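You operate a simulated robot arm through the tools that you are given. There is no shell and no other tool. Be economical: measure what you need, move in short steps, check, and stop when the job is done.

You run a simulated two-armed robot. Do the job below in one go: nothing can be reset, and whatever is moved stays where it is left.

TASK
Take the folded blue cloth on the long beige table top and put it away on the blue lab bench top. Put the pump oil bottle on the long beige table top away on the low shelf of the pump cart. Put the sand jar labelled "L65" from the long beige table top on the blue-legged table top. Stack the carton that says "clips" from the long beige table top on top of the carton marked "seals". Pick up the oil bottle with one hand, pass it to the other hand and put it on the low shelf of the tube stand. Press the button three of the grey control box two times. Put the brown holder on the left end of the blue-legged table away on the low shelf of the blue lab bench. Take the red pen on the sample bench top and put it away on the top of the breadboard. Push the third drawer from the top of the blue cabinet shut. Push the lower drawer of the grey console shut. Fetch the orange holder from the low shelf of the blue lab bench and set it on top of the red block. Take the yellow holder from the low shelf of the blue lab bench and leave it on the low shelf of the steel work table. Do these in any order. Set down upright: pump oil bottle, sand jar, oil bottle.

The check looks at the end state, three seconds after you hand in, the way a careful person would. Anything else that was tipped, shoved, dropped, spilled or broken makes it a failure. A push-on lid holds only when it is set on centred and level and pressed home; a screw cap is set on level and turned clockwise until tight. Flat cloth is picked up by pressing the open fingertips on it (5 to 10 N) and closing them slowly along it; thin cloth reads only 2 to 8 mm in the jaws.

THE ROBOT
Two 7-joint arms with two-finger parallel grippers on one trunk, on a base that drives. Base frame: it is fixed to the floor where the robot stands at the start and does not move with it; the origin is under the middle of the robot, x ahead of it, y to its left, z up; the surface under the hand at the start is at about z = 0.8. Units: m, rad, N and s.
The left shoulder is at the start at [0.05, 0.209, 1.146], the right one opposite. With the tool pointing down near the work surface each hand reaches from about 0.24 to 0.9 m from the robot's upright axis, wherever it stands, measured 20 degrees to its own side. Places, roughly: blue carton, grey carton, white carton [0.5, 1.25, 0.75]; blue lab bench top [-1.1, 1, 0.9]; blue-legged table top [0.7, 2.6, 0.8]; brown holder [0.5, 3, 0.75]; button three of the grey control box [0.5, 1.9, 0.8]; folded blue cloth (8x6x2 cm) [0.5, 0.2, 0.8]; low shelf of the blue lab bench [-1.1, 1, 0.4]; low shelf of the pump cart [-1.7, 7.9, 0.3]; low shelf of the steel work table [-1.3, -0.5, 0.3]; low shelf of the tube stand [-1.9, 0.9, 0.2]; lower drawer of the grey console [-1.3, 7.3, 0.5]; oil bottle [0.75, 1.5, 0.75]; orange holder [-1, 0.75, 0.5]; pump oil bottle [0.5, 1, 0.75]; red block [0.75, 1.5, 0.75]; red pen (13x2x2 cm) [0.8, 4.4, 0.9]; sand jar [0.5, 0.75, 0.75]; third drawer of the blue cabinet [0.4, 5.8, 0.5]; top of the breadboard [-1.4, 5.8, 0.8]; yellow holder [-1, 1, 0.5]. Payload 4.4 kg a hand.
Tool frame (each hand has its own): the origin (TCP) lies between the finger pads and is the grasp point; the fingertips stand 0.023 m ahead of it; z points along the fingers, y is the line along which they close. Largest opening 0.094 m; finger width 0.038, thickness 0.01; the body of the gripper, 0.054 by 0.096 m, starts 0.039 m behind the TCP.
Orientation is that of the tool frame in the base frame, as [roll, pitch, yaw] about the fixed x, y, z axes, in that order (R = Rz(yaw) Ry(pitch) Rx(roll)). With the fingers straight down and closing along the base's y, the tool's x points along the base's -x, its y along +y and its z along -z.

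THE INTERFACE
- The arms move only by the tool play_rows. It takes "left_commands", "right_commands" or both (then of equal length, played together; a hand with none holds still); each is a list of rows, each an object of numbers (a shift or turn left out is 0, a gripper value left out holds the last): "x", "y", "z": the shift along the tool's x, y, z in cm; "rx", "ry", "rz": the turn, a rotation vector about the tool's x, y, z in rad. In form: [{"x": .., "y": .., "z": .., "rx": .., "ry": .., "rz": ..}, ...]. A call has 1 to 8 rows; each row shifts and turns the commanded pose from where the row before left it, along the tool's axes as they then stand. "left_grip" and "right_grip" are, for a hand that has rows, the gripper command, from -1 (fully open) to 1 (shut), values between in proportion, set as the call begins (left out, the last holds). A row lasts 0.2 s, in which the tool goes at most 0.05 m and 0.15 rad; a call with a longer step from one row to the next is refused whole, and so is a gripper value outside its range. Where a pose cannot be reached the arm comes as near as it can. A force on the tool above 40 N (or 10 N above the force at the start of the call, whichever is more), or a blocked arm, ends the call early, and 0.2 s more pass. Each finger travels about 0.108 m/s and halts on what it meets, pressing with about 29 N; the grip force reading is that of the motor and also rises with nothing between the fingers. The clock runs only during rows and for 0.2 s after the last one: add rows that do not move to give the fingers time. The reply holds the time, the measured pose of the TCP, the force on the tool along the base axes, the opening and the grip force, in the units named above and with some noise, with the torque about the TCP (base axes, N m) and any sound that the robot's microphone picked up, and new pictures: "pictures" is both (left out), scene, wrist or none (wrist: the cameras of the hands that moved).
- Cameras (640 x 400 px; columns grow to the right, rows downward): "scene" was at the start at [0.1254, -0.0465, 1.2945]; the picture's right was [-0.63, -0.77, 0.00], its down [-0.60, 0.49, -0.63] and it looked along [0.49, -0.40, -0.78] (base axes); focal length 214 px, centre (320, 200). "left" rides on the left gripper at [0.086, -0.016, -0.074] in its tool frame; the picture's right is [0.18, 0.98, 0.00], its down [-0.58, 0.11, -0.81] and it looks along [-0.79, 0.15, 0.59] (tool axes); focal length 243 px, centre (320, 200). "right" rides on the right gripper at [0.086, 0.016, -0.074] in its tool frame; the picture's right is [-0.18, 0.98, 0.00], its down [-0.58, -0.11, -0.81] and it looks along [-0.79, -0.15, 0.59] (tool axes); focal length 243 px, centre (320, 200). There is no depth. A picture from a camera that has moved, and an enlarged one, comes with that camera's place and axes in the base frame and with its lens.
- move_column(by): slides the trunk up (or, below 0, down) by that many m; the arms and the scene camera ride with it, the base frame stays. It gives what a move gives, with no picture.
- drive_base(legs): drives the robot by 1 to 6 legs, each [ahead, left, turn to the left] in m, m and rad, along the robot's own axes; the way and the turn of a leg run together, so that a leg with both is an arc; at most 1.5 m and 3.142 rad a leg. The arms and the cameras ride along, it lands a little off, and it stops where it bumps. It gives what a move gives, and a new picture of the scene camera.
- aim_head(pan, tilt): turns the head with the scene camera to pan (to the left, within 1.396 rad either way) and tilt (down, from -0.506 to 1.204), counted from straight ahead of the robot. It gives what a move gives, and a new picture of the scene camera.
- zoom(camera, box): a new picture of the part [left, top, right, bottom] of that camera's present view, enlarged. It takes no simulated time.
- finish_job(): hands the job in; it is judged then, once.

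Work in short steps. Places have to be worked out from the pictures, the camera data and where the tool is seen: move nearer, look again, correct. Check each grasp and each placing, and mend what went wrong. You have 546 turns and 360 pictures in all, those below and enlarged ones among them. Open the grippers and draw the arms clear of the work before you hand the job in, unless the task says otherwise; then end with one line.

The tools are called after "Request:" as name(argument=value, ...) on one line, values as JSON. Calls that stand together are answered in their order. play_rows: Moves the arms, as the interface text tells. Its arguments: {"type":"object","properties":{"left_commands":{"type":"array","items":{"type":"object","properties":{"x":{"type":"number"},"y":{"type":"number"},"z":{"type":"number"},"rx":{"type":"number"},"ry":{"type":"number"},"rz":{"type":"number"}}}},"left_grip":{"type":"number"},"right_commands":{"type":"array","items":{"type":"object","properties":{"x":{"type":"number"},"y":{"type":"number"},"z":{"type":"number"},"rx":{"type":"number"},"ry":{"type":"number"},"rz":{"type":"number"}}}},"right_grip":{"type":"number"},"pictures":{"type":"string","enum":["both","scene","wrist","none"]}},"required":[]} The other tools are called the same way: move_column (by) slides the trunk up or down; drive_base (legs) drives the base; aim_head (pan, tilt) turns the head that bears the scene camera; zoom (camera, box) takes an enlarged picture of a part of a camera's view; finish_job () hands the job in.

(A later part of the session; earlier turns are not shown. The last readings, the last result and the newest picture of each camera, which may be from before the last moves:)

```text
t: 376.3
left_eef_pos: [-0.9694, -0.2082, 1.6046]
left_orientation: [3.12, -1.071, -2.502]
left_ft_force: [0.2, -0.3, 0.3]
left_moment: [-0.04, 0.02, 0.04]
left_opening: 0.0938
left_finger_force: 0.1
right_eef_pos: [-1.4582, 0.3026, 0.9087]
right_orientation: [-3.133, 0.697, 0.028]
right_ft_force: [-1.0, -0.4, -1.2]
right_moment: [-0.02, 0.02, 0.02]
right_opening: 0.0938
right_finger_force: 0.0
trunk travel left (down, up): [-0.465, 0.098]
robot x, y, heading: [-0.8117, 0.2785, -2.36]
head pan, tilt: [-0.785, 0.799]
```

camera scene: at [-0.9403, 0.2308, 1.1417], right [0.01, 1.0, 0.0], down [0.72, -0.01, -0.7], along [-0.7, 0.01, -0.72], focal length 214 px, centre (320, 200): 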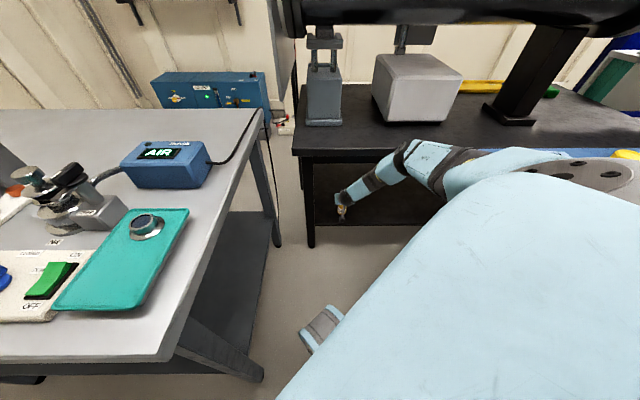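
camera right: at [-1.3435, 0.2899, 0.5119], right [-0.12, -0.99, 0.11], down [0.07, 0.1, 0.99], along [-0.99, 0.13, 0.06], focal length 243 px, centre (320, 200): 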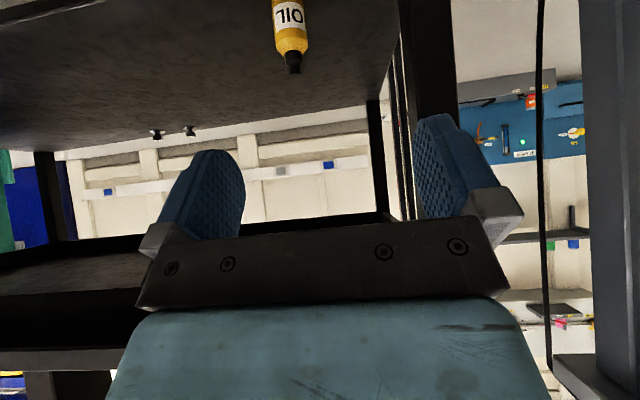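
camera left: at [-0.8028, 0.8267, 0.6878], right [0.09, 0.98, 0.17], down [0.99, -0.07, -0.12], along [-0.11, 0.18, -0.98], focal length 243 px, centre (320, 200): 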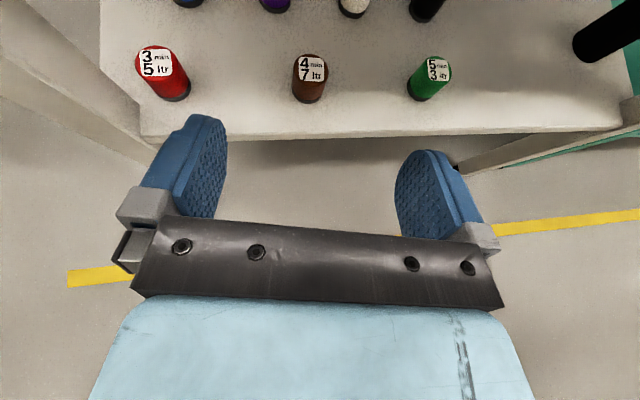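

Oil bottle stands on the tube-stand shelf. Raise the right hand, back out of the gap the way I came.

Request:
play_rows(right_commands=[{"x": -1.7, "z": -4.2}, {"x": -1.7, "z": -4.2}, {"x": -1.7, "z": -4.2}, {"x": -1.7, "z": -4.2}, {"x": -1.7, "z": -4.2}, {"x": -1.7, "z": -4.2}, {"x": -1.7, "z": -4.2}], pictures="none")

Request:
drive_base(legs=[[-0.104, 0.066, 0], [-0.104, 0.066, 0], [-0.12, 0.12, 0]])

```text
t: 377.9
left_eef_pos: [-0.9678, -0.2093, 1.6038]
left_orientation: [3.118, -1.069, -2.5]
left_ft_force: [-0.3, 0.3, 0.6]
left_moment: [0.05, 0.0, 0.04]
left_opening: 0.0939
left_finger_force: 0.0
right_eef_pos: [-1.3903, 0.2855, 1.203]
right_orientation: [-3.132, 0.695, 0.028]
right_ft_force: [-0.1, -0.7, -0.1]
right_moment: [0.03, 0.0, -0.01]
right_opening: 0.0939
right_finger_force: 0.2
right hand out of reach, approached as far as the arm can: row 6, 7
trunk travel left (down, up): [-0.465, 0.098]
robot x, y, heading: [-0.8122, 0.2768, -2.364]
head pan, tilt: [-0.785, 0.799]
```

```text
t: 381.3
left_eef_pos: [-0.5585, -0.1608, 1.6041]
left_orientation: [3.12, -1.07, -2.499]
left_ft_force: [-0.2, 0.2, -0.1]
left_moment: [0.0, 0.0, 0.01]
left_opening: 0.094
left_finger_force: 0.1
right_eef_pos: [-0.9815, 0.3324, 1.2017]
right_orientation: [-3.133, 0.695, 0.029]
right_ft_force: [-1.2, -0.1, 0.3]
right_moment: [0.01, 0.02, -0.02]
right_opening: 0.0939
right_finger_force: 0.1
trunk travel left (down, up): [-0.465, 0.098]
robot x, y, heading: [-0.4008, 0.3266, -2.361]
head pan, tilt: [-0.785, 0.799]
camera scene: at [-0.5304, 0.2787, 1.5416], right [0.01, 1.0, 0.0], down [0.72, 0.0, -0.7], along [-0.7, 0.0, -0.72], focal length 214 px, centre (320, 200)
```

scene: 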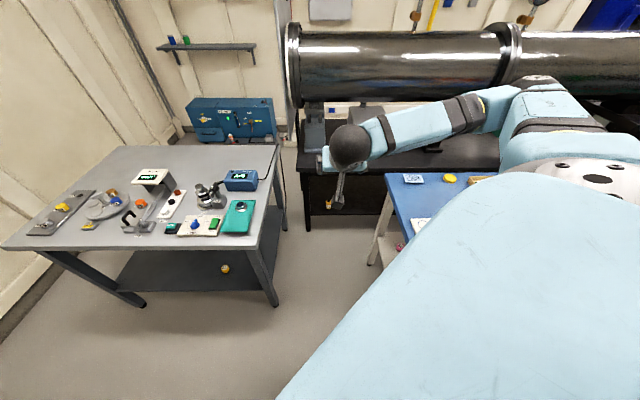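

Clear of the gap. Turn to face the beige table for the pump oil bottle.

Request:
drive_base(legs=[[0, 0, 2.36], [0.15, 0.38, 0]])

Request:
aim_head(pan=0.3, tilt=0.75)

```text
t: 390.8
left_eef_pos: [0.195, 0.9491, 1.6037]
left_orientation: [3.12, -1.07, -0.119]
left_ft_force: [-0.7, 0.9, 0.5]
left_moment: [0.01, 0.0, -0.01]
left_opening: 0.0944
left_finger_force: 0.1
right_eef_pos: [0.1601, 0.3004, 1.2016]
right_orientation: [-3.132, 0.696, 2.408]
right_ft_force: [0.1, 0.6, 0.9]
right_moment: [0.02, -0.03, 0.01]
right_opening: 0.0936
right_finger_force: 0.1
trunk travel left (down, up): [-0.465, 0.098]
robot x, y, heading: [-0.2552, 0.7068, 0.019]
head pan, tilt: [-0.785, 0.799]
camera scene: at [-0.1285, 0.6532, 1.5417], right [-0.69, -0.72, 0.0], down [-0.52, 0.5, -0.7], along [0.5, -0.48, -0.72], focal length 214 px, centre (320, 200)
```

scene: 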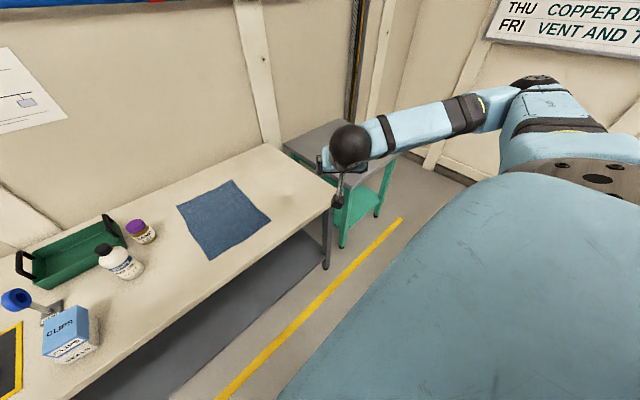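

```text
t: 392.1
left_eef_pos: [0.194, 0.9486, 1.6059]
left_orientation: [3.119, -1.07, -0.118]
left_ft_force: [-0.1, 0.1, -0.1]
left_moment: [0.02, -0.01, 0.03]
left_opening: 0.0942
left_finger_force: 0.0
right_eef_pos: [0.1613, 0.2996, 1.2007]
right_orientation: [-3.132, 0.695, 2.409]
right_ft_force: [0.1, -0.3, 0.3]
right_moment: [0.0, -0.01, -0.02]
right_opening: 0.0941
right_finger_force: 0.0
trunk travel left (down, up): [-0.465, 0.098]
robot x, y, heading: [-0.2525, 0.7067, 0.015]
head pan, tilt: [0.3, 0.75]
camera scene: at [-0.1078, 0.7355, 1.5457], right [0.31, -0.95, 0.0], down [-0.65, -0.21, -0.73], along [0.69, 0.23, -0.68], focal length 214 px, centre (320, 200)
```

scene: 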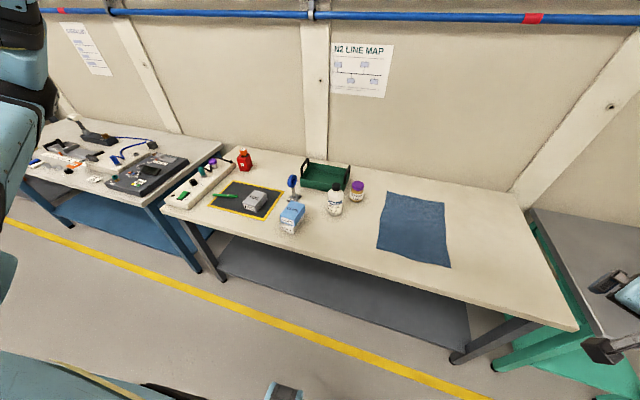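

Request:
zoom(camera="scene", box=[225, 140, 385, 240])

```text
4.00 times, centred on (305, 190) of scene
camera zoom: at [-0.1078, 0.7355, 1.5457], right [0.31, -0.95, 0.0], down [-0.65, -0.21, -0.73], along [0.69, 0.23, -0.68], focal length 858 px, centre (380, 240)
```

zoom: 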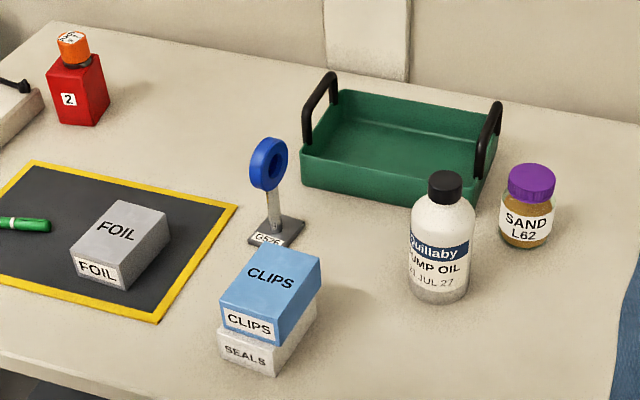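

Pump oil bottle: centre ≈ (0.598, 0.892), ⌀0.074, height 0.165. Lower the trunk 0.2 and bring the left hand to pre-grasp.

Request:
move_column(by=-0.2)

Request:
play_rows(left_commands=[{"x": -2.38, "z": 4.1}, {"x": -2.38, "z": 4.1}, {"x": -2.38, "z": 4.1}, {"x": -2.38, "z": 4.1}, {"x": -2.38, "z": 4.1}, {"x": -2.38, "z": 4.1}, {"x": -2.38, "z": 4.1}, {"x": -2.38, "z": 4.1}], pictures="none")

Request:
play_rows(left_commands=[{"x": -2.38, "y": 0.3, "z": 4.1}, {"x": -2.38, "y": 0.3, "z": 4.1}, {"x": -2.38, "y": 0.3, "z": 4.1}, {}], pictures="wrist")

```text
t: 394.3
left_eef_pos: [0.1954, 0.9484, 1.4033]
left_orientation: [3.121, -1.071, -0.118]
left_ft_force: [0.2, 0.3, 0.0]
left_moment: [-0.01, 0.0, -0.01]
left_opening: 0.0939
left_finger_force: 0.0
right_eef_pos: [0.1598, 0.301, 1.0036]
right_orientation: [-3.132, 0.696, 2.409]
right_ft_force: [0.0, 0.3, 1.0]
right_moment: [0.02, 0.01, -0.01]
right_opening: 0.094
right_finger_force: 0.0
trunk travel left (down, up): [-0.265, 0.298]
robot x, y, heading: [-0.2538, 0.7035, 0.023]
head pan, tilt: [0.3, 0.75]
```

```text
t: 396.1
left_eef_pos: [0.3886, 0.9192, 1.0784]
left_orientation: [3.119, -1.07, -0.119]
left_ft_force: [0.9, 0.0, 0.6]
left_moment: [0.03, -0.01, -0.02]
left_opening: 0.0938
left_finger_force: 0.0
right_eef_pos: [0.1617, 0.3011, 1.0012]
right_orientation: [-3.131, 0.696, 2.409]
right_ft_force: [-0.3, -0.3, 0.4]
right_moment: [0.0, 0.02, 0.0]
right_opening: 0.0939
right_finger_force: 0.0
trunk travel left (down, up): [-0.265, 0.298]
robot x, y, heading: [-0.2515, 0.7057, 0.022]
head pan, tilt: [0.3, 0.75]
```

```text
t: 397.1
left_eef_pos: [0.4626, 0.8974, 0.9582]
left_orientation: [3.12, -1.07, -0.119]
left_ft_force: [0.3, 0.5, -0.2]
left_moment: [-0.02, -0.03, 0.0]
left_opening: 0.0941
left_finger_force: 0.0
right_eef_pos: [0.1604, 0.3002, 1.0027]
right_orientation: [-3.133, 0.698, 2.409]
right_ft_force: [0.9, -0.3, 0.6]
right_moment: [0.0, -0.01, 0.0]
right_opening: 0.0939
right_finger_force: 0.1
trunk travel left (down, up): [-0.265, 0.298]
robot x, y, heading: [-0.2522, 0.7039, 0.016]
head pan, tilt: [0.3, 0.75]
camera left: at [0.4413, 0.917, 1.0699], right [-0.05, -0.98, 0.17], down [-0.99, 0.03, -0.12], along [0.12, -0.18, -0.98], focal length 243 px, centre (320, 200)
```

left: 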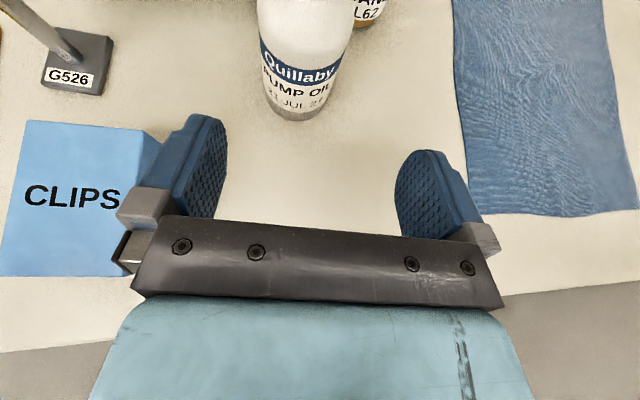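

The bottle is tall, so I'll grip it a bit higher (TCP z≈0.888) to keep the hand's camera above the cap. Advance 10 cm and check.

Request:
play_rows(left_commands=[{"z": 3.5}, {"z": 3.5}, {"z": 3}, {}], pictures="both")

```text
t: 398.1
left_eef_pos: [0.5479, 0.8862, 0.9112]
left_orientation: [3.118, -1.07, -0.119]
left_ft_force: [-0.8, 0.2, -0.5]
left_moment: [0.0, -0.04, 0.0]
left_opening: 0.0937
left_finger_force: 0.2
right_eef_pos: [0.1612, 0.2998, 1.0024]
right_orientation: [-3.133, 0.697, 2.408]
right_ft_force: [-0.8, -0.5, 0.1]
right_moment: [0.0, -0.01, -0.02]
right_opening: 0.094
right_finger_force: 0.0
trunk travel left (down, up): [-0.265, 0.298]
robot x, y, heading: [-0.2557, 0.7064, 0.014]
head pan, tilt: [0.3, 0.75]
camera scene: at [-0.1082, 0.7358, 1.3457], right [0.31, -0.95, 0.0], down [-0.65, -0.21, -0.73], along [0.69, 0.23, -0.68], focal length 214 px, centre (320, 200)
camera left: at [0.5276, 0.9051, 1.0226], right [-0.05, -0.98, 0.17], down [-0.99, 0.03, -0.12], along [0.12, -0.18, -0.98], focal length 243 px, centre (320, 200)
```

scene: 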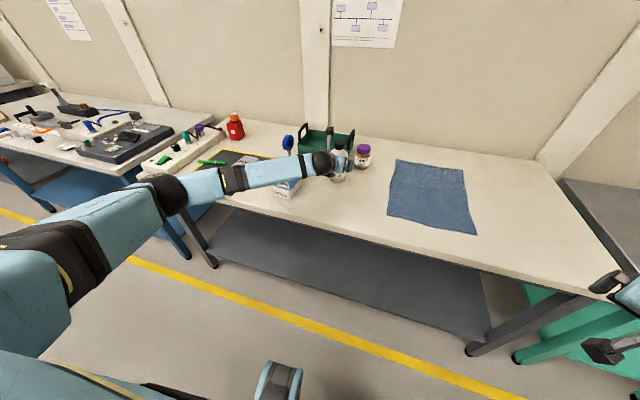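
left: 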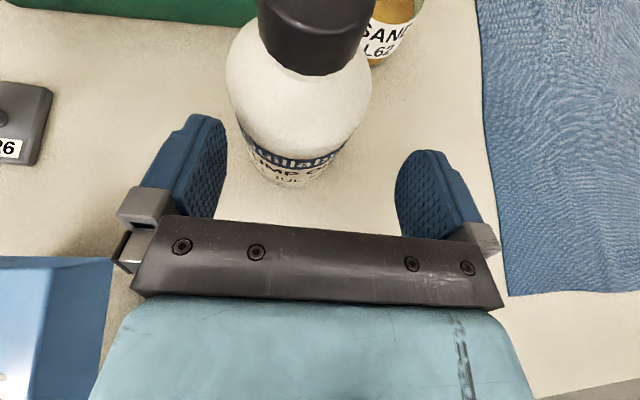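

Request:
play_rows(left_commands=[{"y": -0.4, "z": 2}, {"y": -0.2, "z": 2}, {"z": 1.2, "x": 0.3}, {}], pictures="wrist")

```text
t: 399.1
left_eef_pos: [0.595, 0.8839, 0.888]
left_orientation: [3.121, -1.073, -0.12]
left_ft_force: [-2.0, -0.2, 2.8]
left_moment: [0.04, 0.0, 0.01]
left_opening: 0.0941
left_finger_force: 0.1
right_eef_pos: [0.1601, 0.3015, 1.0035]
right_orientation: [-3.134, 0.698, 2.409]
right_ft_force: [-0.3, -1.1, -1.0]
right_moment: [-0.01, -0.01, -0.01]
right_opening: 0.0938
right_finger_force: 0.1
trunk travel left (down, up): [-0.265, 0.298]
robot x, y, heading: [-0.2535, 0.7082, 0.015]
head pan, tilt: [0.3, 0.75]
camera left: at [0.5745, 0.9037, 0.9993], right [-0.05, -0.98, 0.17], down [-0.99, 0.03, -0.12], along [0.12, -0.18, -0.98], focal length 243 px, centre (320, 200)
```

left: 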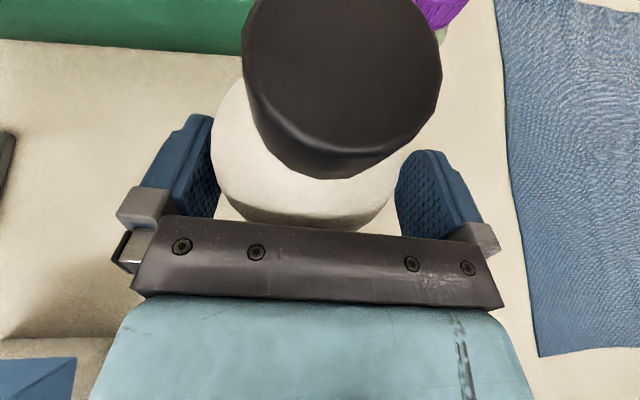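

Bottle is between the fingers. Close.

Request:
play_rows(left_commands=[{"z": -0.2}, {}, {}, {}], left_grip=1, pictures="none")

Request:
play_rows(left_commands=[{"x": 1.76, "z": -0.96}, {"x": 2.6, "z": -1.45}, {"x": 2.6, "z": -1.45}, {"x": 2.6, "z": -1.45}, {"x": 2.6, "z": -1.45}, {}], pictures="both")

```text
t: 400.1
left_eef_pos: [0.5945, 0.8842, 0.8885]
left_orientation: [3.119, -1.068, -0.119]
left_ft_force: [-0.1, 0.0, 0.3]
left_moment: [-0.01, 0.04, -0.02]
left_opening: 0.0716
left_finger_force: 28.8
right_eef_pos: [0.1602, 0.2999, 1.0008]
right_orientation: [-3.131, 0.697, 2.41]
right_ft_force: [0.4, -0.6, 0.2]
right_moment: [0.0, 0.01, 0.03]
right_opening: 0.094
right_finger_force: 0.1
trunk travel left (down, up): [-0.265, 0.298]
robot x, y, heading: [-0.2533, 0.709, 0.017]
head pan, tilt: [0.3, 0.75]
```

```text
t: 401.5
left_eef_pos: [0.593, 0.8854, 1.03]
left_orientation: [3.121, -1.068, -0.118]
left_ft_force: [0.2, 0.7, -5.0]
left_moment: [0.0, -0.01, 0.0]
left_opening: 0.0716
left_finger_force: 29.4
right_eef_pos: [0.1625, 0.3, 1.0022]
right_orientation: [-3.13, 0.698, 2.411]
right_ft_force: [-1.1, 0.3, 0.2]
right_moment: [0.02, 0.01, -0.03]
right_opening: 0.0939
right_finger_force: 0.1
trunk travel left (down, up): [-0.265, 0.298]
robot x, y, heading: [-0.2559, 0.7053, 0.022]
head pan, tilt: [0.3, 0.75]
camera scene: at [-0.1066, 0.7359, 1.3455], right [0.31, -0.95, 0.0], down [-0.65, -0.21, -0.73], along [0.69, 0.23, -0.68], focal length 214 px, centre (320, 200)
camera left: at [0.5735, 0.9043, 1.1416], right [-0.05, -0.98, 0.17], down [-0.99, 0.03, -0.12], along [0.11, -0.18, -0.98], focal length 243 px, centre (320, 200)
```

scene: 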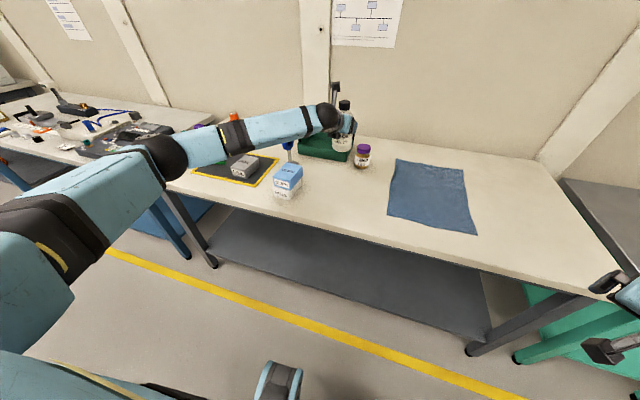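
left: 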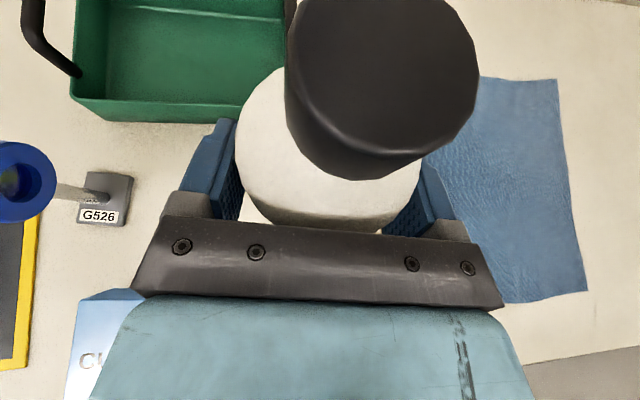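

Pump oil held. Retract the left hand and restore the right hand to straight down for the button.

Request:
play_rows(left_commands=[{"x": -0.2, "y": -0.35, "z": -4.5}, {"x": -0.2, "y": -0.35, "z": -4.5}, {"x": -0.2, "y": -0.35, "z": -4.5}, {"x": -0.2, "y": -0.35, "z": -4.5}, {"x": -0.2, "y": -0.35, "z": -4.5}, {"x": -0.2, "y": -0.35, "z": -4.5}, {}, {}], right_commands=[{"ry": 0.14}, {"ry": 0.14}, {"ry": 0.14}, {"ry": 0.14}, {"ry": 0.14}, {"rz": -0.14}, {"rz": -0.14, "z": -3}, {"rz": -0.14, "z": -3}], pictures="none")

Request:
play_rows(right_commands=[{"rz": -0.14, "z": -3}, {"rz": -0.14, "z": -3}, {"rz": -0.1}, {}], pictures="none")

Request:
drive_base(legs=[[-0.05, 0.55, 0], [0, 0.7, 0]])

```text
t: 403.3
left_eef_pos: [0.3528, 0.9444, 1.1469]
left_orientation: [3.117, -1.069, -0.118]
left_ft_force: [-0.5, -0.7, -4.7]
left_moment: [0.01, 0.04, 0.01]
left_opening: 0.0715
left_finger_force: 29.0
right_eef_pos: [0.1628, 0.3001, 1.0628]
right_orientation: [-3.134, -0.007, 2.824]
right_ft_force: [0.4, -0.6, -0.1]
right_moment: [0.03, 0.02, 0.01]
right_opening: 0.0939
right_finger_force: 0.0
trunk travel left (down, up): [-0.265, 0.298]
robot x, y, heading: [-0.2521, 0.7078, 0.02]
head pan, tilt: [0.3, 0.75]
```

```text
t: 404.3
left_eef_pos: [0.3524, 0.944, 1.1469]
left_orientation: [3.118, -1.068, -0.119]
left_ft_force: [0.4, 0.2, -5.3]
left_moment: [-0.02, 0.06, -0.02]
left_opening: 0.0717
left_finger_force: 28.7
right_eef_pos: [0.1635, 0.3006, 1.1197]
right_orientation: [-3.139, -0.008, -3.078]
right_ft_force: [0.2, -0.7, 0.6]
right_moment: [0.01, 0.0, 0.0]
right_opening: 0.0938
right_finger_force: 0.1
trunk travel left (down, up): [-0.265, 0.298]
robot x, y, heading: [-0.2526, 0.7043, 0.016]
head pan, tilt: [0.3, 0.75]
```

```text
t: 415.8
left_eef_pos: [0.2673, 2.1976, 1.1471]
left_orientation: [3.12, -1.071, -0.1]
left_ft_force: [0.3, 0.0, -4.7]
left_moment: [0.01, 0.08, 0.02]
left_opening: 0.0715
left_finger_force: 28.9
right_eef_pos: [0.0892, 1.5508, 1.1197]
right_orientation: [-3.138, -0.007, -3.062]
right_ft_force: [0.9, -0.3, 0.2]
right_moment: [0.0, 0.0, -0.02]
right_opening: 0.0942
right_finger_force: 0.1
trunk travel left (down, up): [-0.265, 0.298]
robot x, y, heading: [-0.3337, 1.946, 0.037]
head pan, tilt: [0.3, 0.75]
camera scene: at [-0.1902, 1.9811, 1.3456], right [0.33, -0.94, 0.0], down [-0.64, -0.23, -0.73], along [0.69, 0.24, -0.68], focal length 214 px, centre (320, 200)
```

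scene: 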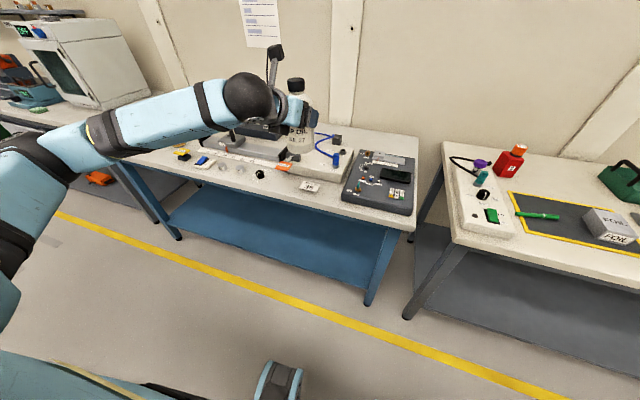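

The dark grey control box is at the right end of the blue-legged table. Drive closer and zoom onto it.

Request:
drive_base(legs=[[0.2, 0, -0.03]])

Request:
aim_head(pan=0.0, tilt=0.85)

Request:
zoom(camera="scene", box=[240, 120, 400, 240])

```text
t: 417.4
left_eef_pos: [0.4724, 2.1853, 1.1471]
left_orientation: [3.12, -1.067, -0.129]
left_ft_force: [0.5, 0.1, -4.9]
left_moment: [0.0, 0.0, -0.01]
left_opening: 0.0716
left_finger_force: 28.9
right_eef_pos: [0.2758, 1.5429, 1.1202]
right_orientation: [-3.139, -0.009, -3.09]
right_ft_force: [-0.6, 0.2, 0.4]
right_moment: [0.01, -0.03, -0.01]
right_opening: 0.0939
right_finger_force: 0.0
trunk travel left (down, up): [-0.265, 0.298]
robot x, y, heading: [-0.1372, 1.9562, 0.006]
head pan, tilt: [0.3, 0.75]
camera scene: at [0.0093, 1.9815, 1.3455], right [0.3, -0.95, 0.0], down [-0.65, -0.21, -0.73], along [0.7, 0.22, -0.68], focal length 214 px, centre (320, 200)
```

scene: 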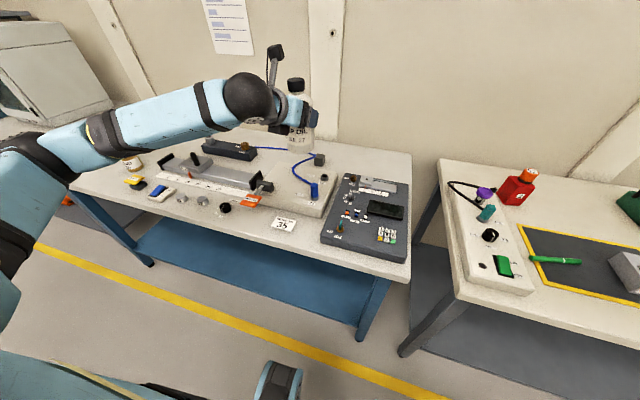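

```text
t: 418.2
left_eef_pos: [0.4707, 2.1861, 1.1468]
left_orientation: [3.119, -1.069, -0.126]
left_ft_force: [0.2, 0.1, -5.1]
left_moment: [0.02, 0.03, 0.02]
left_opening: 0.0713
left_finger_force: 28.8
right_eef_pos: [0.2754, 1.5439, 1.1205]
right_orientation: [-3.139, -0.006, -3.089]
right_ft_force: [-0.7, -0.1, -0.2]
right_moment: [-0.01, 0.01, 0.01]
right_opening: 0.094
right_finger_force: 0.1
trunk travel left (down, up): [-0.265, 0.298]
robot x, y, heading: [-0.1354, 1.9542, 0.007]
head pan, tilt: [0.0, 0.85]
camera scene: at [0.0079, 1.9571, 1.3376], right [0.01, -1.0, 0.0], down [-0.75, -0.01, -0.66], along [0.66, 0.01, -0.75], focal length 214 px, centre (320, 200)
```

scene: 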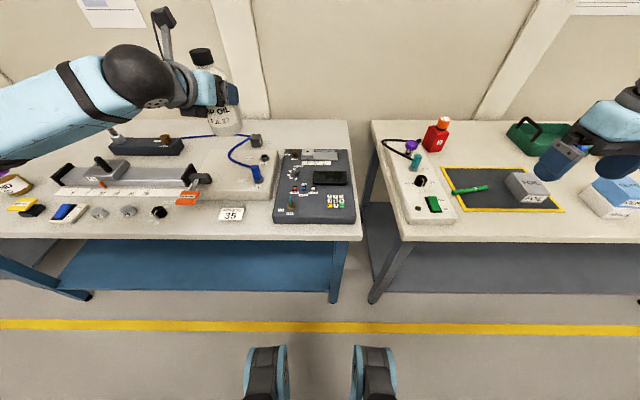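

```text
3.33 times, centred on (320, 180) of scene
camera zoom: at [0.0079, 1.9571, 1.3376], right [0.01, -1.0, 0.0], down [-0.75, -0.01, -0.66], along [0.66, 0.01, -0.75], focal length 715 px, centre (320, 267)
```

zoom: 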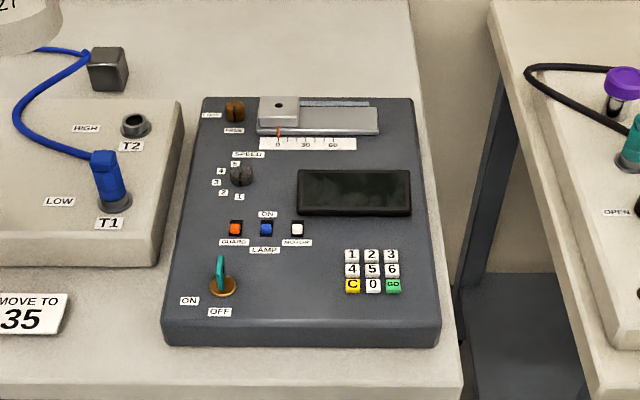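

Button "3" is at about (0.445, 1.90). I'll bring the right hand near with its camera looking at the keypad.

Request:
play_rows(right_commands=[{"x": -0.4, "y": 4.5}, {"x": -0.4, "y": 4.5}, {"x": -0.4, "y": 4.5}, {"x": -0.4, "y": 4.5}, {"x": -0.4, "y": 4.5}, {"x": -0.4, "y": 4.5}, {"x": -0.4, "y": 4.5}, {"x": -0.4, "y": 3.5}], pictures="none")

Request:
play_rows(right_commands=[{"rz": 0.149, "z": 2}, {"rz": 0.149, "z": 2}, {"rz": 0.149, "z": 2}, {"rz": 0.149, "z": 2}, {"rz": 0.149}, {"rz": 0.149}, {"rz": 0.149}, {"rz": 0.149}], pictures="none")

Request:
play_rows(right_commands=[{"rz": 0.149}, {"rz": 0.149}, {"rz": 0.12}, {}], pictures="both")

```text
t: 420.0
left_eef_pos: [0.4714, 2.1862, 1.145]
left_orientation: [3.117, -1.07, -0.125]
left_ft_force: [0.3, 0.4, -5.1]
left_moment: [0.03, 0.03, -0.02]
left_opening: 0.0714
left_finger_force: 28.9
right_eef_pos: [0.2872, 1.9002, 1.1196]
right_orientation: [-3.138, -0.006, -3.092]
right_ft_force: [0.2, 0.7, 0.0]
right_moment: [-0.02, 0.01, 0.01]
right_opening: 0.0941
right_finger_force: 0.0
trunk travel left (down, up): [-0.265, 0.298]
robot x, y, heading: [-0.1356, 1.9534, 0.006]
head pan, tilt: [0.0, 0.85]
```

```text
t: 421.8
left_eef_pos: [0.4717, 2.1858, 1.1467]
left_orientation: [3.119, -1.07, -0.129]
left_ft_force: [-0.5, -0.2, -6.2]
left_moment: [-0.01, 0.0, -0.02]
left_opening: 0.0716
left_finger_force: 28.8
right_eef_pos: [0.2892, 1.8939, 1.0373]
right_orientation: [-3.132, 0.001, 1.998]
right_ft_force: [0.1, -0.6, 0.5]
right_moment: [0.01, 0.0, -0.01]
right_opening: 0.0942
right_finger_force: 0.0
trunk travel left (down, up): [-0.265, 0.298]
robot x, y, heading: [-0.1409, 1.9541, 0.007]
head pan, tilt: [0.0, 0.85]
```

```text
t: 422.8
left_eef_pos: [0.472, 2.185, 1.1471]
left_orientation: [3.12, -1.068, -0.129]
left_ft_force: [0.4, 0.0, -4.8]
left_moment: [0.04, 0.0, -0.01]
left_opening: 0.0718
left_finger_force: 28.8
right_eef_pos: [0.2884, 1.8948, 1.0393]
right_orientation: [-3.134, 0.003, 1.581]
right_ft_force: [-0.2, 0.2, 0.7]
right_moment: [-0.02, 0.0, 0.01]
right_opening: 0.0942
right_finger_force: 0.0
trunk travel left (down, up): [-0.265, 0.298]
robot x, y, heading: [-0.1364, 1.9527, 0.007]
head pan, tilt: [0.0, 0.85]
camera scene: at [0.008, 1.957, 1.3376], right [0.01, -1.0, 0.0], down [-0.75, -0.01, -0.66], along [0.66, 0.01, -0.75], focal length 214 px, centre (320, 200)
camera right: at [0.3048, 1.9813, 1.1132], right [0.98, -0.17, -0.01], down [-0.1, -0.58, 0.81], along [-0.14, -0.8, -0.59], focal length 243 px, centre (320, 200)
```

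scene: 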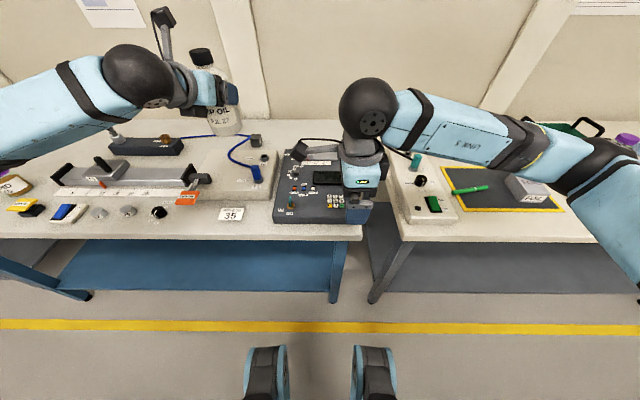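
right: 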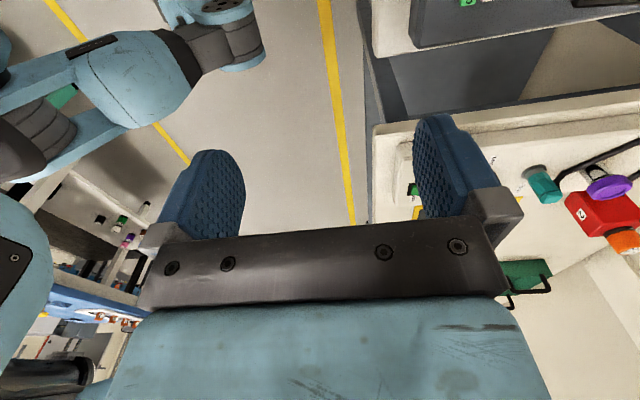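

Request:
play_rows(right_commands=[{"x": 3.5, "y": 3.4}, {"x": 3.5, "y": 3.4}, {"y": 3.3, "z": 2}, {"z": 2}, {}], pictures="wrist")

```text
t: 424.0
left_eef_pos: [0.4715, 2.1853, 1.1464]
left_orientation: [3.121, -1.07, -0.127]
left_ft_force: [0.6, -0.1, -5.1]
left_moment: [-0.02, 0.06, 0.03]
left_opening: 0.0715
left_finger_force: 28.6
right_eef_pos: [0.3888, 1.9665, 0.996]
right_orientation: [-3.134, 0.003, 1.582]
right_ft_force: [-0.8, -0.6, 0.4]
right_moment: [0.0, 0.0, 0.0]
right_opening: 0.0939
right_finger_force: 0.0
trunk travel left (down, up): [-0.265, 0.298]
robot x, y, heading: [-0.1393, 1.9535, 0.01]
head pan, tilt: [0.0, 0.85]
camera right: at [0.4061, 2.0539, 1.0707], right [0.98, -0.17, -0.01], down [-0.1, -0.58, 0.81], along [-0.14, -0.8, -0.59], focal length 243 px, centre (320, 200)
```

right: 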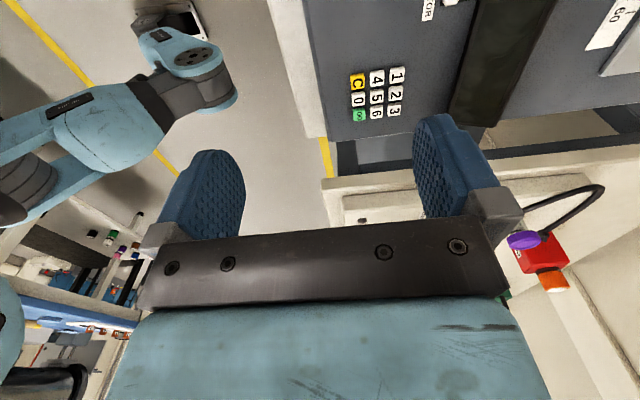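

Triangulated button 3: (0.4525, 1.898, 0.85). Position the far finger over it and lower to just above.

Request:
play_rows(right_commands=[{"x": -3.7, "y": 0.7}, {"x": -3.65, "y": 0.65}, {"z": 3}, {"z": 3}, {"z": 2.5}, {}], pictures="both")

Request:
zoom(camera="scene", box=[270, 130, 390, 230])

```text
t: 425.4
left_eef_pos: [0.4713, 2.185, 1.1462]
left_orientation: [3.119, -1.07, -0.126]
left_ft_force: [-0.3, -0.1, -3.9]
left_moment: [-0.01, 0.05, 0.0]
left_opening: 0.0714
left_finger_force: 29.1
right_eef_pos: [0.4065, 1.891, 0.9115]
right_orientation: [-3.135, 0.003, 1.581]
right_ft_force: [-1.1, -0.4, -0.1]
right_moment: [0.01, 0.0, 0.03]
right_opening: 0.094
right_finger_force: 0.2
trunk travel left (down, up): [-0.265, 0.298]
robot x, y, heading: [-0.1365, 1.9544, 0.007]
head pan, tilt: [0.0, 0.85]
camera scene: at [0.0078, 1.957, 1.3376], right [0.01, -1.0, 0.0], down [-0.75, -0.01, -0.66], along [0.66, 0.01, -0.75], focal length 214 px, centre (320, 200)
camera right: at [0.4215, 1.9781, 0.9853], right [0.98, -0.17, -0.01], down [-0.1, -0.58, 0.81], along [-0.14, -0.8, -0.59], focal length 243 px, centre (320, 200)
```

scene: 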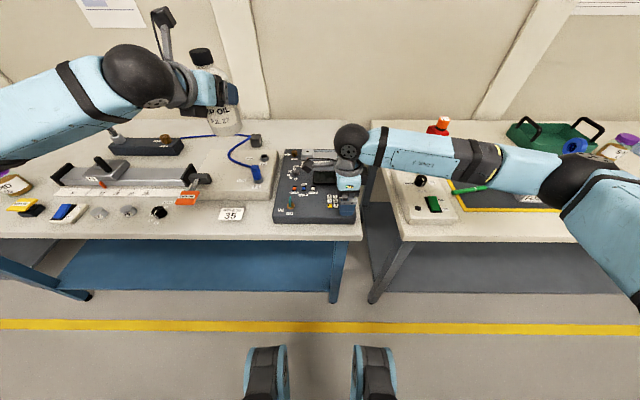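
right: 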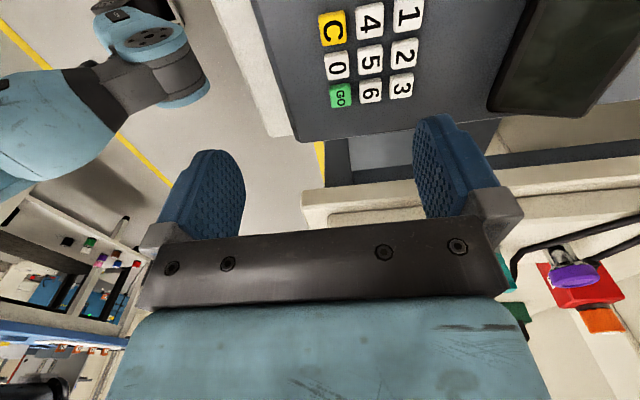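

```text
4.00 times, centred on (330, 180) of scene
camera zoom: at [0.0078, 1.957, 1.3376], right [0.01, -1.0, 0.0], down [-0.75, -0.01, -0.66], along [0.66, 0.01, -0.75], focal length 858 px, centre (280, 280)
```

zoom: 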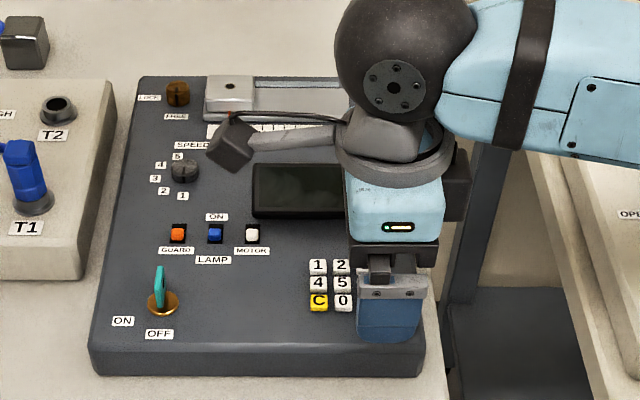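

The far finger is nearly over "3". Shift 4 mm and press down gently until contact.

Request:
play_rows(right_commands=[{"y": -0.45, "z": 1}, {"z": 1}, {"z": 0.8}, {}], pictures="wrist")

```text
t: 426.4
left_eef_pos: [0.471, 2.1852, 1.1458]
left_orientation: [3.12, -1.07, -0.127]
left_ft_force: [-0.1, 0.0, -5.0]
left_moment: [0.01, 0.0, 0.03]
left_opening: 0.0716
left_finger_force: 29.0
right_eef_pos: [0.4015, 1.8911, 0.8832]
right_orientation: [-3.134, 0.005, 1.581]
right_ft_force: [0.4, -1.0, -0.7]
right_moment: [0.0, 0.01, 0.01]
right_opening: 0.0939
right_finger_force: 0.0
trunk travel left (down, up): [-0.265, 0.298]
robot x, y, heading: [-0.1405, 1.9529, 0.01]
head pan, tilt: [0.0, 0.85]
camera right: at [0.4162, 1.9783, 0.9584], right [0.98, -0.17, -0.01], down [-0.1, -0.58, 0.81], along [-0.14, -0.8, -0.59], focal length 243 px, centre (320, 200)
```

right: 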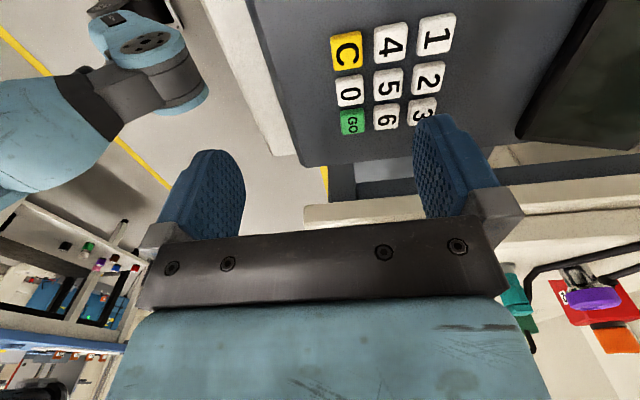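

Fingertip is right above "3". Press.

Request:
play_rows(right_commands=[{"z": 0.5}, {"z": 0.3}, {"z": 0.2}, {"z": 0.2}], pictures="none")

```text
t: 427.4
left_eef_pos: [0.4714, 2.1843, 1.1463]
left_orientation: [3.117, -1.068, -0.127]
left_ft_force: [0.1, -0.2, -4.9]
left_moment: [0.02, 0.06, 0.03]
left_opening: 0.0716
left_finger_force: 28.6
right_eef_pos: [0.3977, 1.8906, 0.8717]
right_orientation: [-3.133, 0.003, 1.583]
right_ft_force: [-0.4, -0.7, 0.4]
right_moment: [-0.02, 0.02, 0.02]
right_opening: 0.094
right_finger_force: 0.0
trunk travel left (down, up): [-0.265, 0.298]
robot x, y, heading: [-0.139, 1.959, 0.006]
head pan, tilt: [0.0, 0.85]
```

Request:
play_rows(right_commands=[{"z": 0.2, "y": 0.2}, {"z": 0.2}, {"z": 0.2}, {"z": 0.2}], pictures="wrist")

```text
t: 428.4
left_eef_pos: [0.4694, 2.1841, 1.1482]
left_orientation: [3.122, -1.072, -0.129]
left_ft_force: [-0.1, -0.2, -5.2]
left_moment: [0.03, 0.01, 0.03]
left_opening: 0.0715
left_finger_force: 28.9
right_eef_pos: [0.3992, 1.8928, 0.8662]
right_orientation: [-3.139, 0.001, 1.583]
right_ft_force: [-0.2, -3.9, 19.2]
right_moment: [0.13, -0.96, -0.22]
right_opening: 0.0938
right_finger_force: 0.1
trunk travel left (down, up): [-0.265, 0.298]
robot x, y, heading: [-0.1393, 1.9549, 0.008]
head pan, tilt: [0.0, 0.85]
heard: click, click
camera right: at [0.4144, 1.9799, 0.9418], right [0.98, -0.17, 0.0], down [-0.1, -0.58, 0.81], along [-0.14, -0.8, -0.59], focal length 243 px, centre (320, 200)
```

right: 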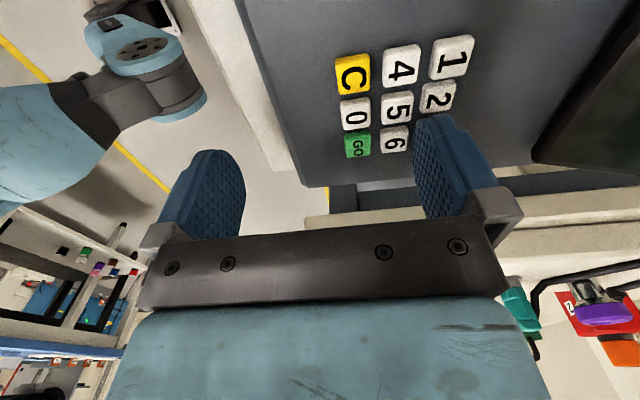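

Two clicks heard. I'll lift off and read the display to see what registered.

Request:
play_rows(right_commands=[{"z": -1}, {"z": -2}, {"z": -4}, {"x": -4}, {"x": -4}, {}], pictures="wrist")

Request:
zoom(camera="scene", box=[270, 130, 390, 230])

```text
t: 429.8
left_eef_pos: [0.4713, 2.1872, 1.1466]
left_orientation: [3.12, -1.067, -0.127]
left_ft_force: [0.2, -0.6, -4.7]
left_moment: [0.01, 0.06, -0.01]
left_opening: 0.0713
left_finger_force: 29.2
right_eef_pos: [0.4, 1.8107, 0.9332]
right_orientation: [-3.134, 0.003, 1.583]
right_ft_force: [0.1, 0.5, -0.7]
right_moment: [-0.04, 0.0, -0.05]
right_opening: 0.094
right_finger_force: 0.1
trunk travel left (down, up): [-0.265, 0.298]
robot x, y, heading: [-0.1362, 1.9536, 0.01]
head pan, tilt: [0.0, 0.85]
camera right: at [0.4162, 1.899, 1.0091], right [0.98, -0.17, -0.01], down [-0.1, -0.58, 0.81], along [-0.14, -0.8, -0.59], focal length 243 px, centre (320, 200)
```

right: 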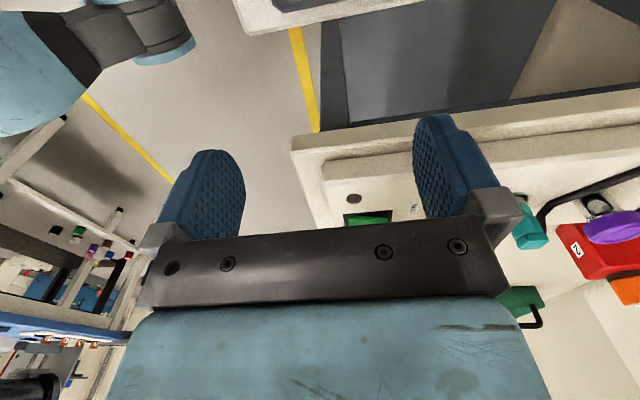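

```text
4.00 times, centred on (330, 180) of scene
camera zoom: at [0.0083, 1.9577, 1.3375], right [0.01, -1.0, 0.0], down [-0.75, -0.01, -0.66], along [0.66, 0.01, -0.75], focal length 858 px, centre (280, 280)
```

zoom: 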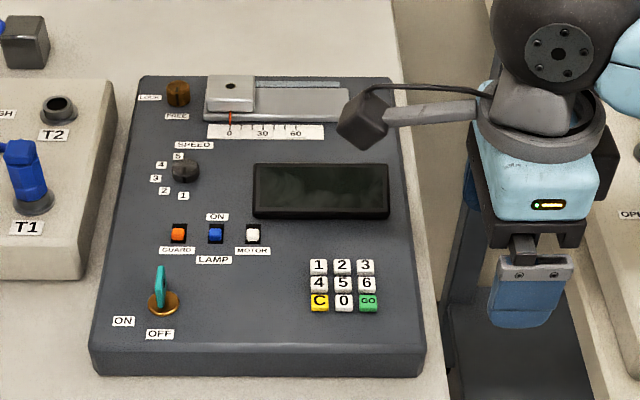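

The force and torque suggest the finger's wide tip bore on both "3" and its neighbour "2". For the next press I'll shift the finger 8 mm outward so it can only touch "3".

Request:
play_rows(right_commands=[{"x": 3.65, "y": 0.15}, {"x": 3.65, "y": 0.15}, {"z": 3}, {"z": 1.5}, {"z": 1}, {}], pictures="wrist")

```text
t: 431.2
left_eef_pos: [0.4724, 2.1854, 1.1467]
left_orientation: [3.118, -1.069, -0.127]
left_ft_force: [0.9, 0.5, -4.2]
left_moment: [0.02, 0.06, -0.04]
left_opening: 0.0717
left_finger_force: 29.3
right_eef_pos: [0.4015, 1.8863, 0.8796]
right_orientation: [-3.135, 0.005, 1.583]
right_ft_force: [-0.8, 0.3, -0.7]
right_moment: [-0.01, 0.02, 0.0]
right_opening: 0.0939
right_finger_force: 0.1
trunk travel left (down, up): [-0.265, 0.298]
robot x, y, heading: [-0.1366, 1.9567, 0.007]
head pan, tilt: [0.0, 0.85]
camera right: at [0.4178, 1.973, 0.9542], right [0.98, -0.17, -0.01], down [-0.1, -0.58, 0.81], along [-0.14, -0.8, -0.59], focal length 243 px, centre (320, 200)
```

right: 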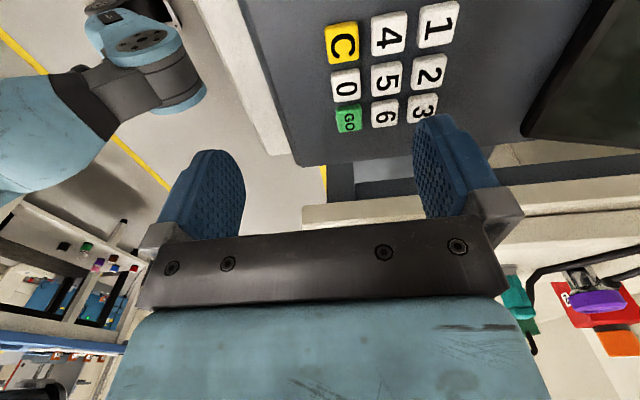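

Request:
play_rows(right_commands=[{"x": -0.4, "z": 0.4}, {"z": 0.4}, {"z": 0.3}, {"z": 0.2}, {"z": 0.2}], pictures="none")

```text
t: 432.4
left_eef_pos: [0.4696, 2.1858, 1.1476]
left_orientation: [3.118, -1.068, -0.128]
left_ft_force: [-0.5, -0.1, -4.7]
left_moment: [0.0, 0.03, 0.0]
left_opening: 0.0716
left_finger_force: 28.9
right_eef_pos: [0.4015, 1.8806, 0.8664]
right_orientation: [-3.136, 0.003, 1.582]
right_ft_force: [-0.7, 1.9, 12.1]
right_moment: [0.18, -0.6, 0.09]
right_opening: 0.0939
right_finger_force: 0.1
trunk travel left (down, up): [-0.265, 0.298]
robot x, y, heading: [-0.1359, 1.9546, 0.007]
head pan, tilt: [0.0, 0.85]
heard: click
```

One click, with the contact centred on "3". Lift off; next stop is the sample bench with the red pen.

Request:
play_rows(right_commands=[{"z": -1}, {"z": -4}, {"z": -4}, {"z": -4.5}, {"z": -4.5}, {"z": -4.5}, {"y": -4}, {"y": -4}], pictures="none")

Request:
drive_base(legs=[[-0.2, 0.3, 0], [0, 1.0, 0], [0, 1.1, 0]])

Request:
aim_head(pan=0.0, tilt=0.6)

```text
t: 434.2
left_eef_pos: [0.4703, 2.1856, 1.1474]
left_orientation: [3.119, -1.07, -0.129]
left_ft_force: [0.3, 0.5, -4.3]
left_moment: [0.02, 0.01, -0.01]
left_opening: 0.0715
left_finger_force: 29.1
right_eef_pos: [0.3229, 1.8824, 1.0925]
right_orientation: [-3.134, 0.002, 1.581]
right_ft_force: [0.4, -0.5, 0.5]
right_moment: [0.01, -0.01, 0.0]
right_opening: 0.094
right_finger_force: 0.0
trunk travel left (down, up): [-0.265, 0.298]
robot x, y, heading: [-0.135, 1.9534, 0.009]
head pan, tilt: [0.0, 0.85]
```

```text
t: 456.1
left_eef_pos: [0.2695, 4.6345, 1.1466]
left_orientation: [3.12, -1.071, -0.133]
left_ft_force: [-0.2, -0.6, -4.4]
left_moment: [0.02, 0.08, -0.01]
left_opening: 0.0712
left_finger_force: 28.1
right_eef_pos: [0.1206, 4.3321, 1.0914]
right_orientation: [-3.135, 0.003, 1.579]
right_ft_force: [-0.2, -0.4, 0.3]
right_moment: [0.04, 0.03, 0.02]
right_opening: 0.094
right_finger_force: 0.1
trunk travel left (down, up): [-0.265, 0.298]
robot x, y, heading: [-0.3378, 4.4088, 0.003]
head pan, tilt: [0.0, 0.85]
camera scene: at [-0.1941, 4.4074, 1.3376], right [0.0, -1.0, 0.0], down [-0.75, 0.0, -0.66], along [0.66, 0.0, -0.75], focal length 214 px, centre (320, 200)
```

scene: 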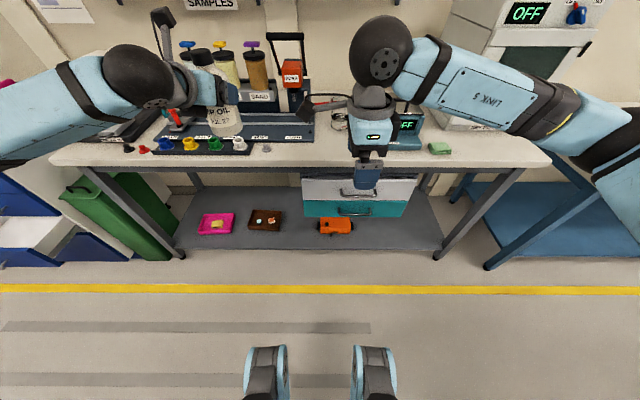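

```text
t: 456.8
left_eef_pos: [0.2703, 4.633, 1.1466]
left_orientation: [3.118, -1.069, -0.133]
left_ft_force: [-0.9, -0.5, -4.6]
left_moment: [0.03, 0.04, 0.01]
left_opening: 0.0716
left_finger_force: 28.8
right_eef_pos: [0.122, 4.3314, 1.0927]
right_orientation: [-3.134, 0.003, 1.578]
right_ft_force: [0.2, 0.3, -0.2]
right_moment: [0.0, 0.0, -0.02]
right_opening: 0.0941
right_finger_force: 0.1
trunk travel left (down, up): [-0.265, 0.298]
robot x, y, heading: [-0.3364, 4.3999, 0.007]
head pan, tilt: [0.0, 0.6]
camera scene: at [-0.1839, 4.4074, 1.3584], right [0.0, -1.0, 0.0], down [-0.57, 0.0, -0.82], along [0.82, 0.0, -0.57], focal length 214 px, centre (320, 200)
```

scene: 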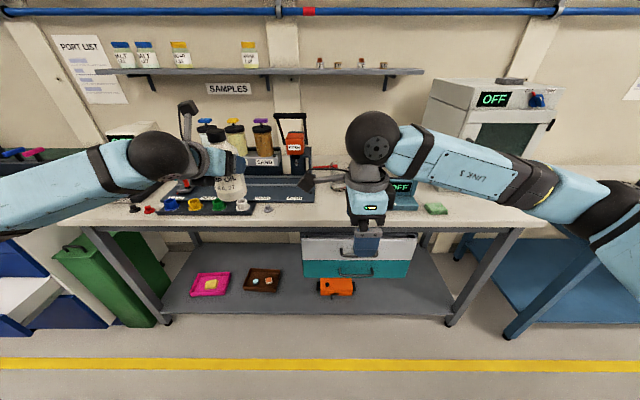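

Request:
zoom(camera="scene", box=[70, 110, 470, 240])

```text
1.60 times, centred on (270, 175) of scene
camera zoom: at [-0.1839, 4.4074, 1.3584], right [0.0, -1.0, 0.0], down [-0.57, 0.0, -0.82], along [0.82, 0.0, -0.57], focal length 343 px, centre (400, 240)
```

zoom: 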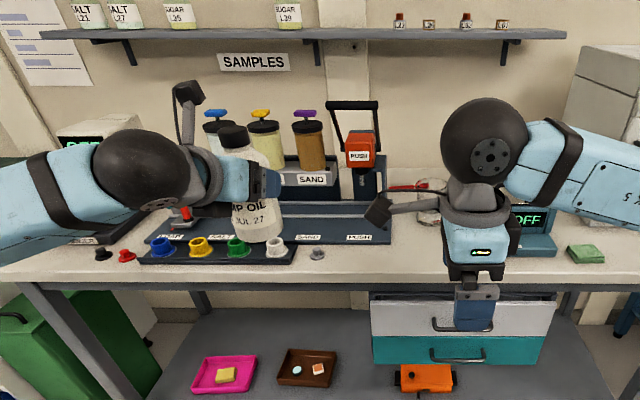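

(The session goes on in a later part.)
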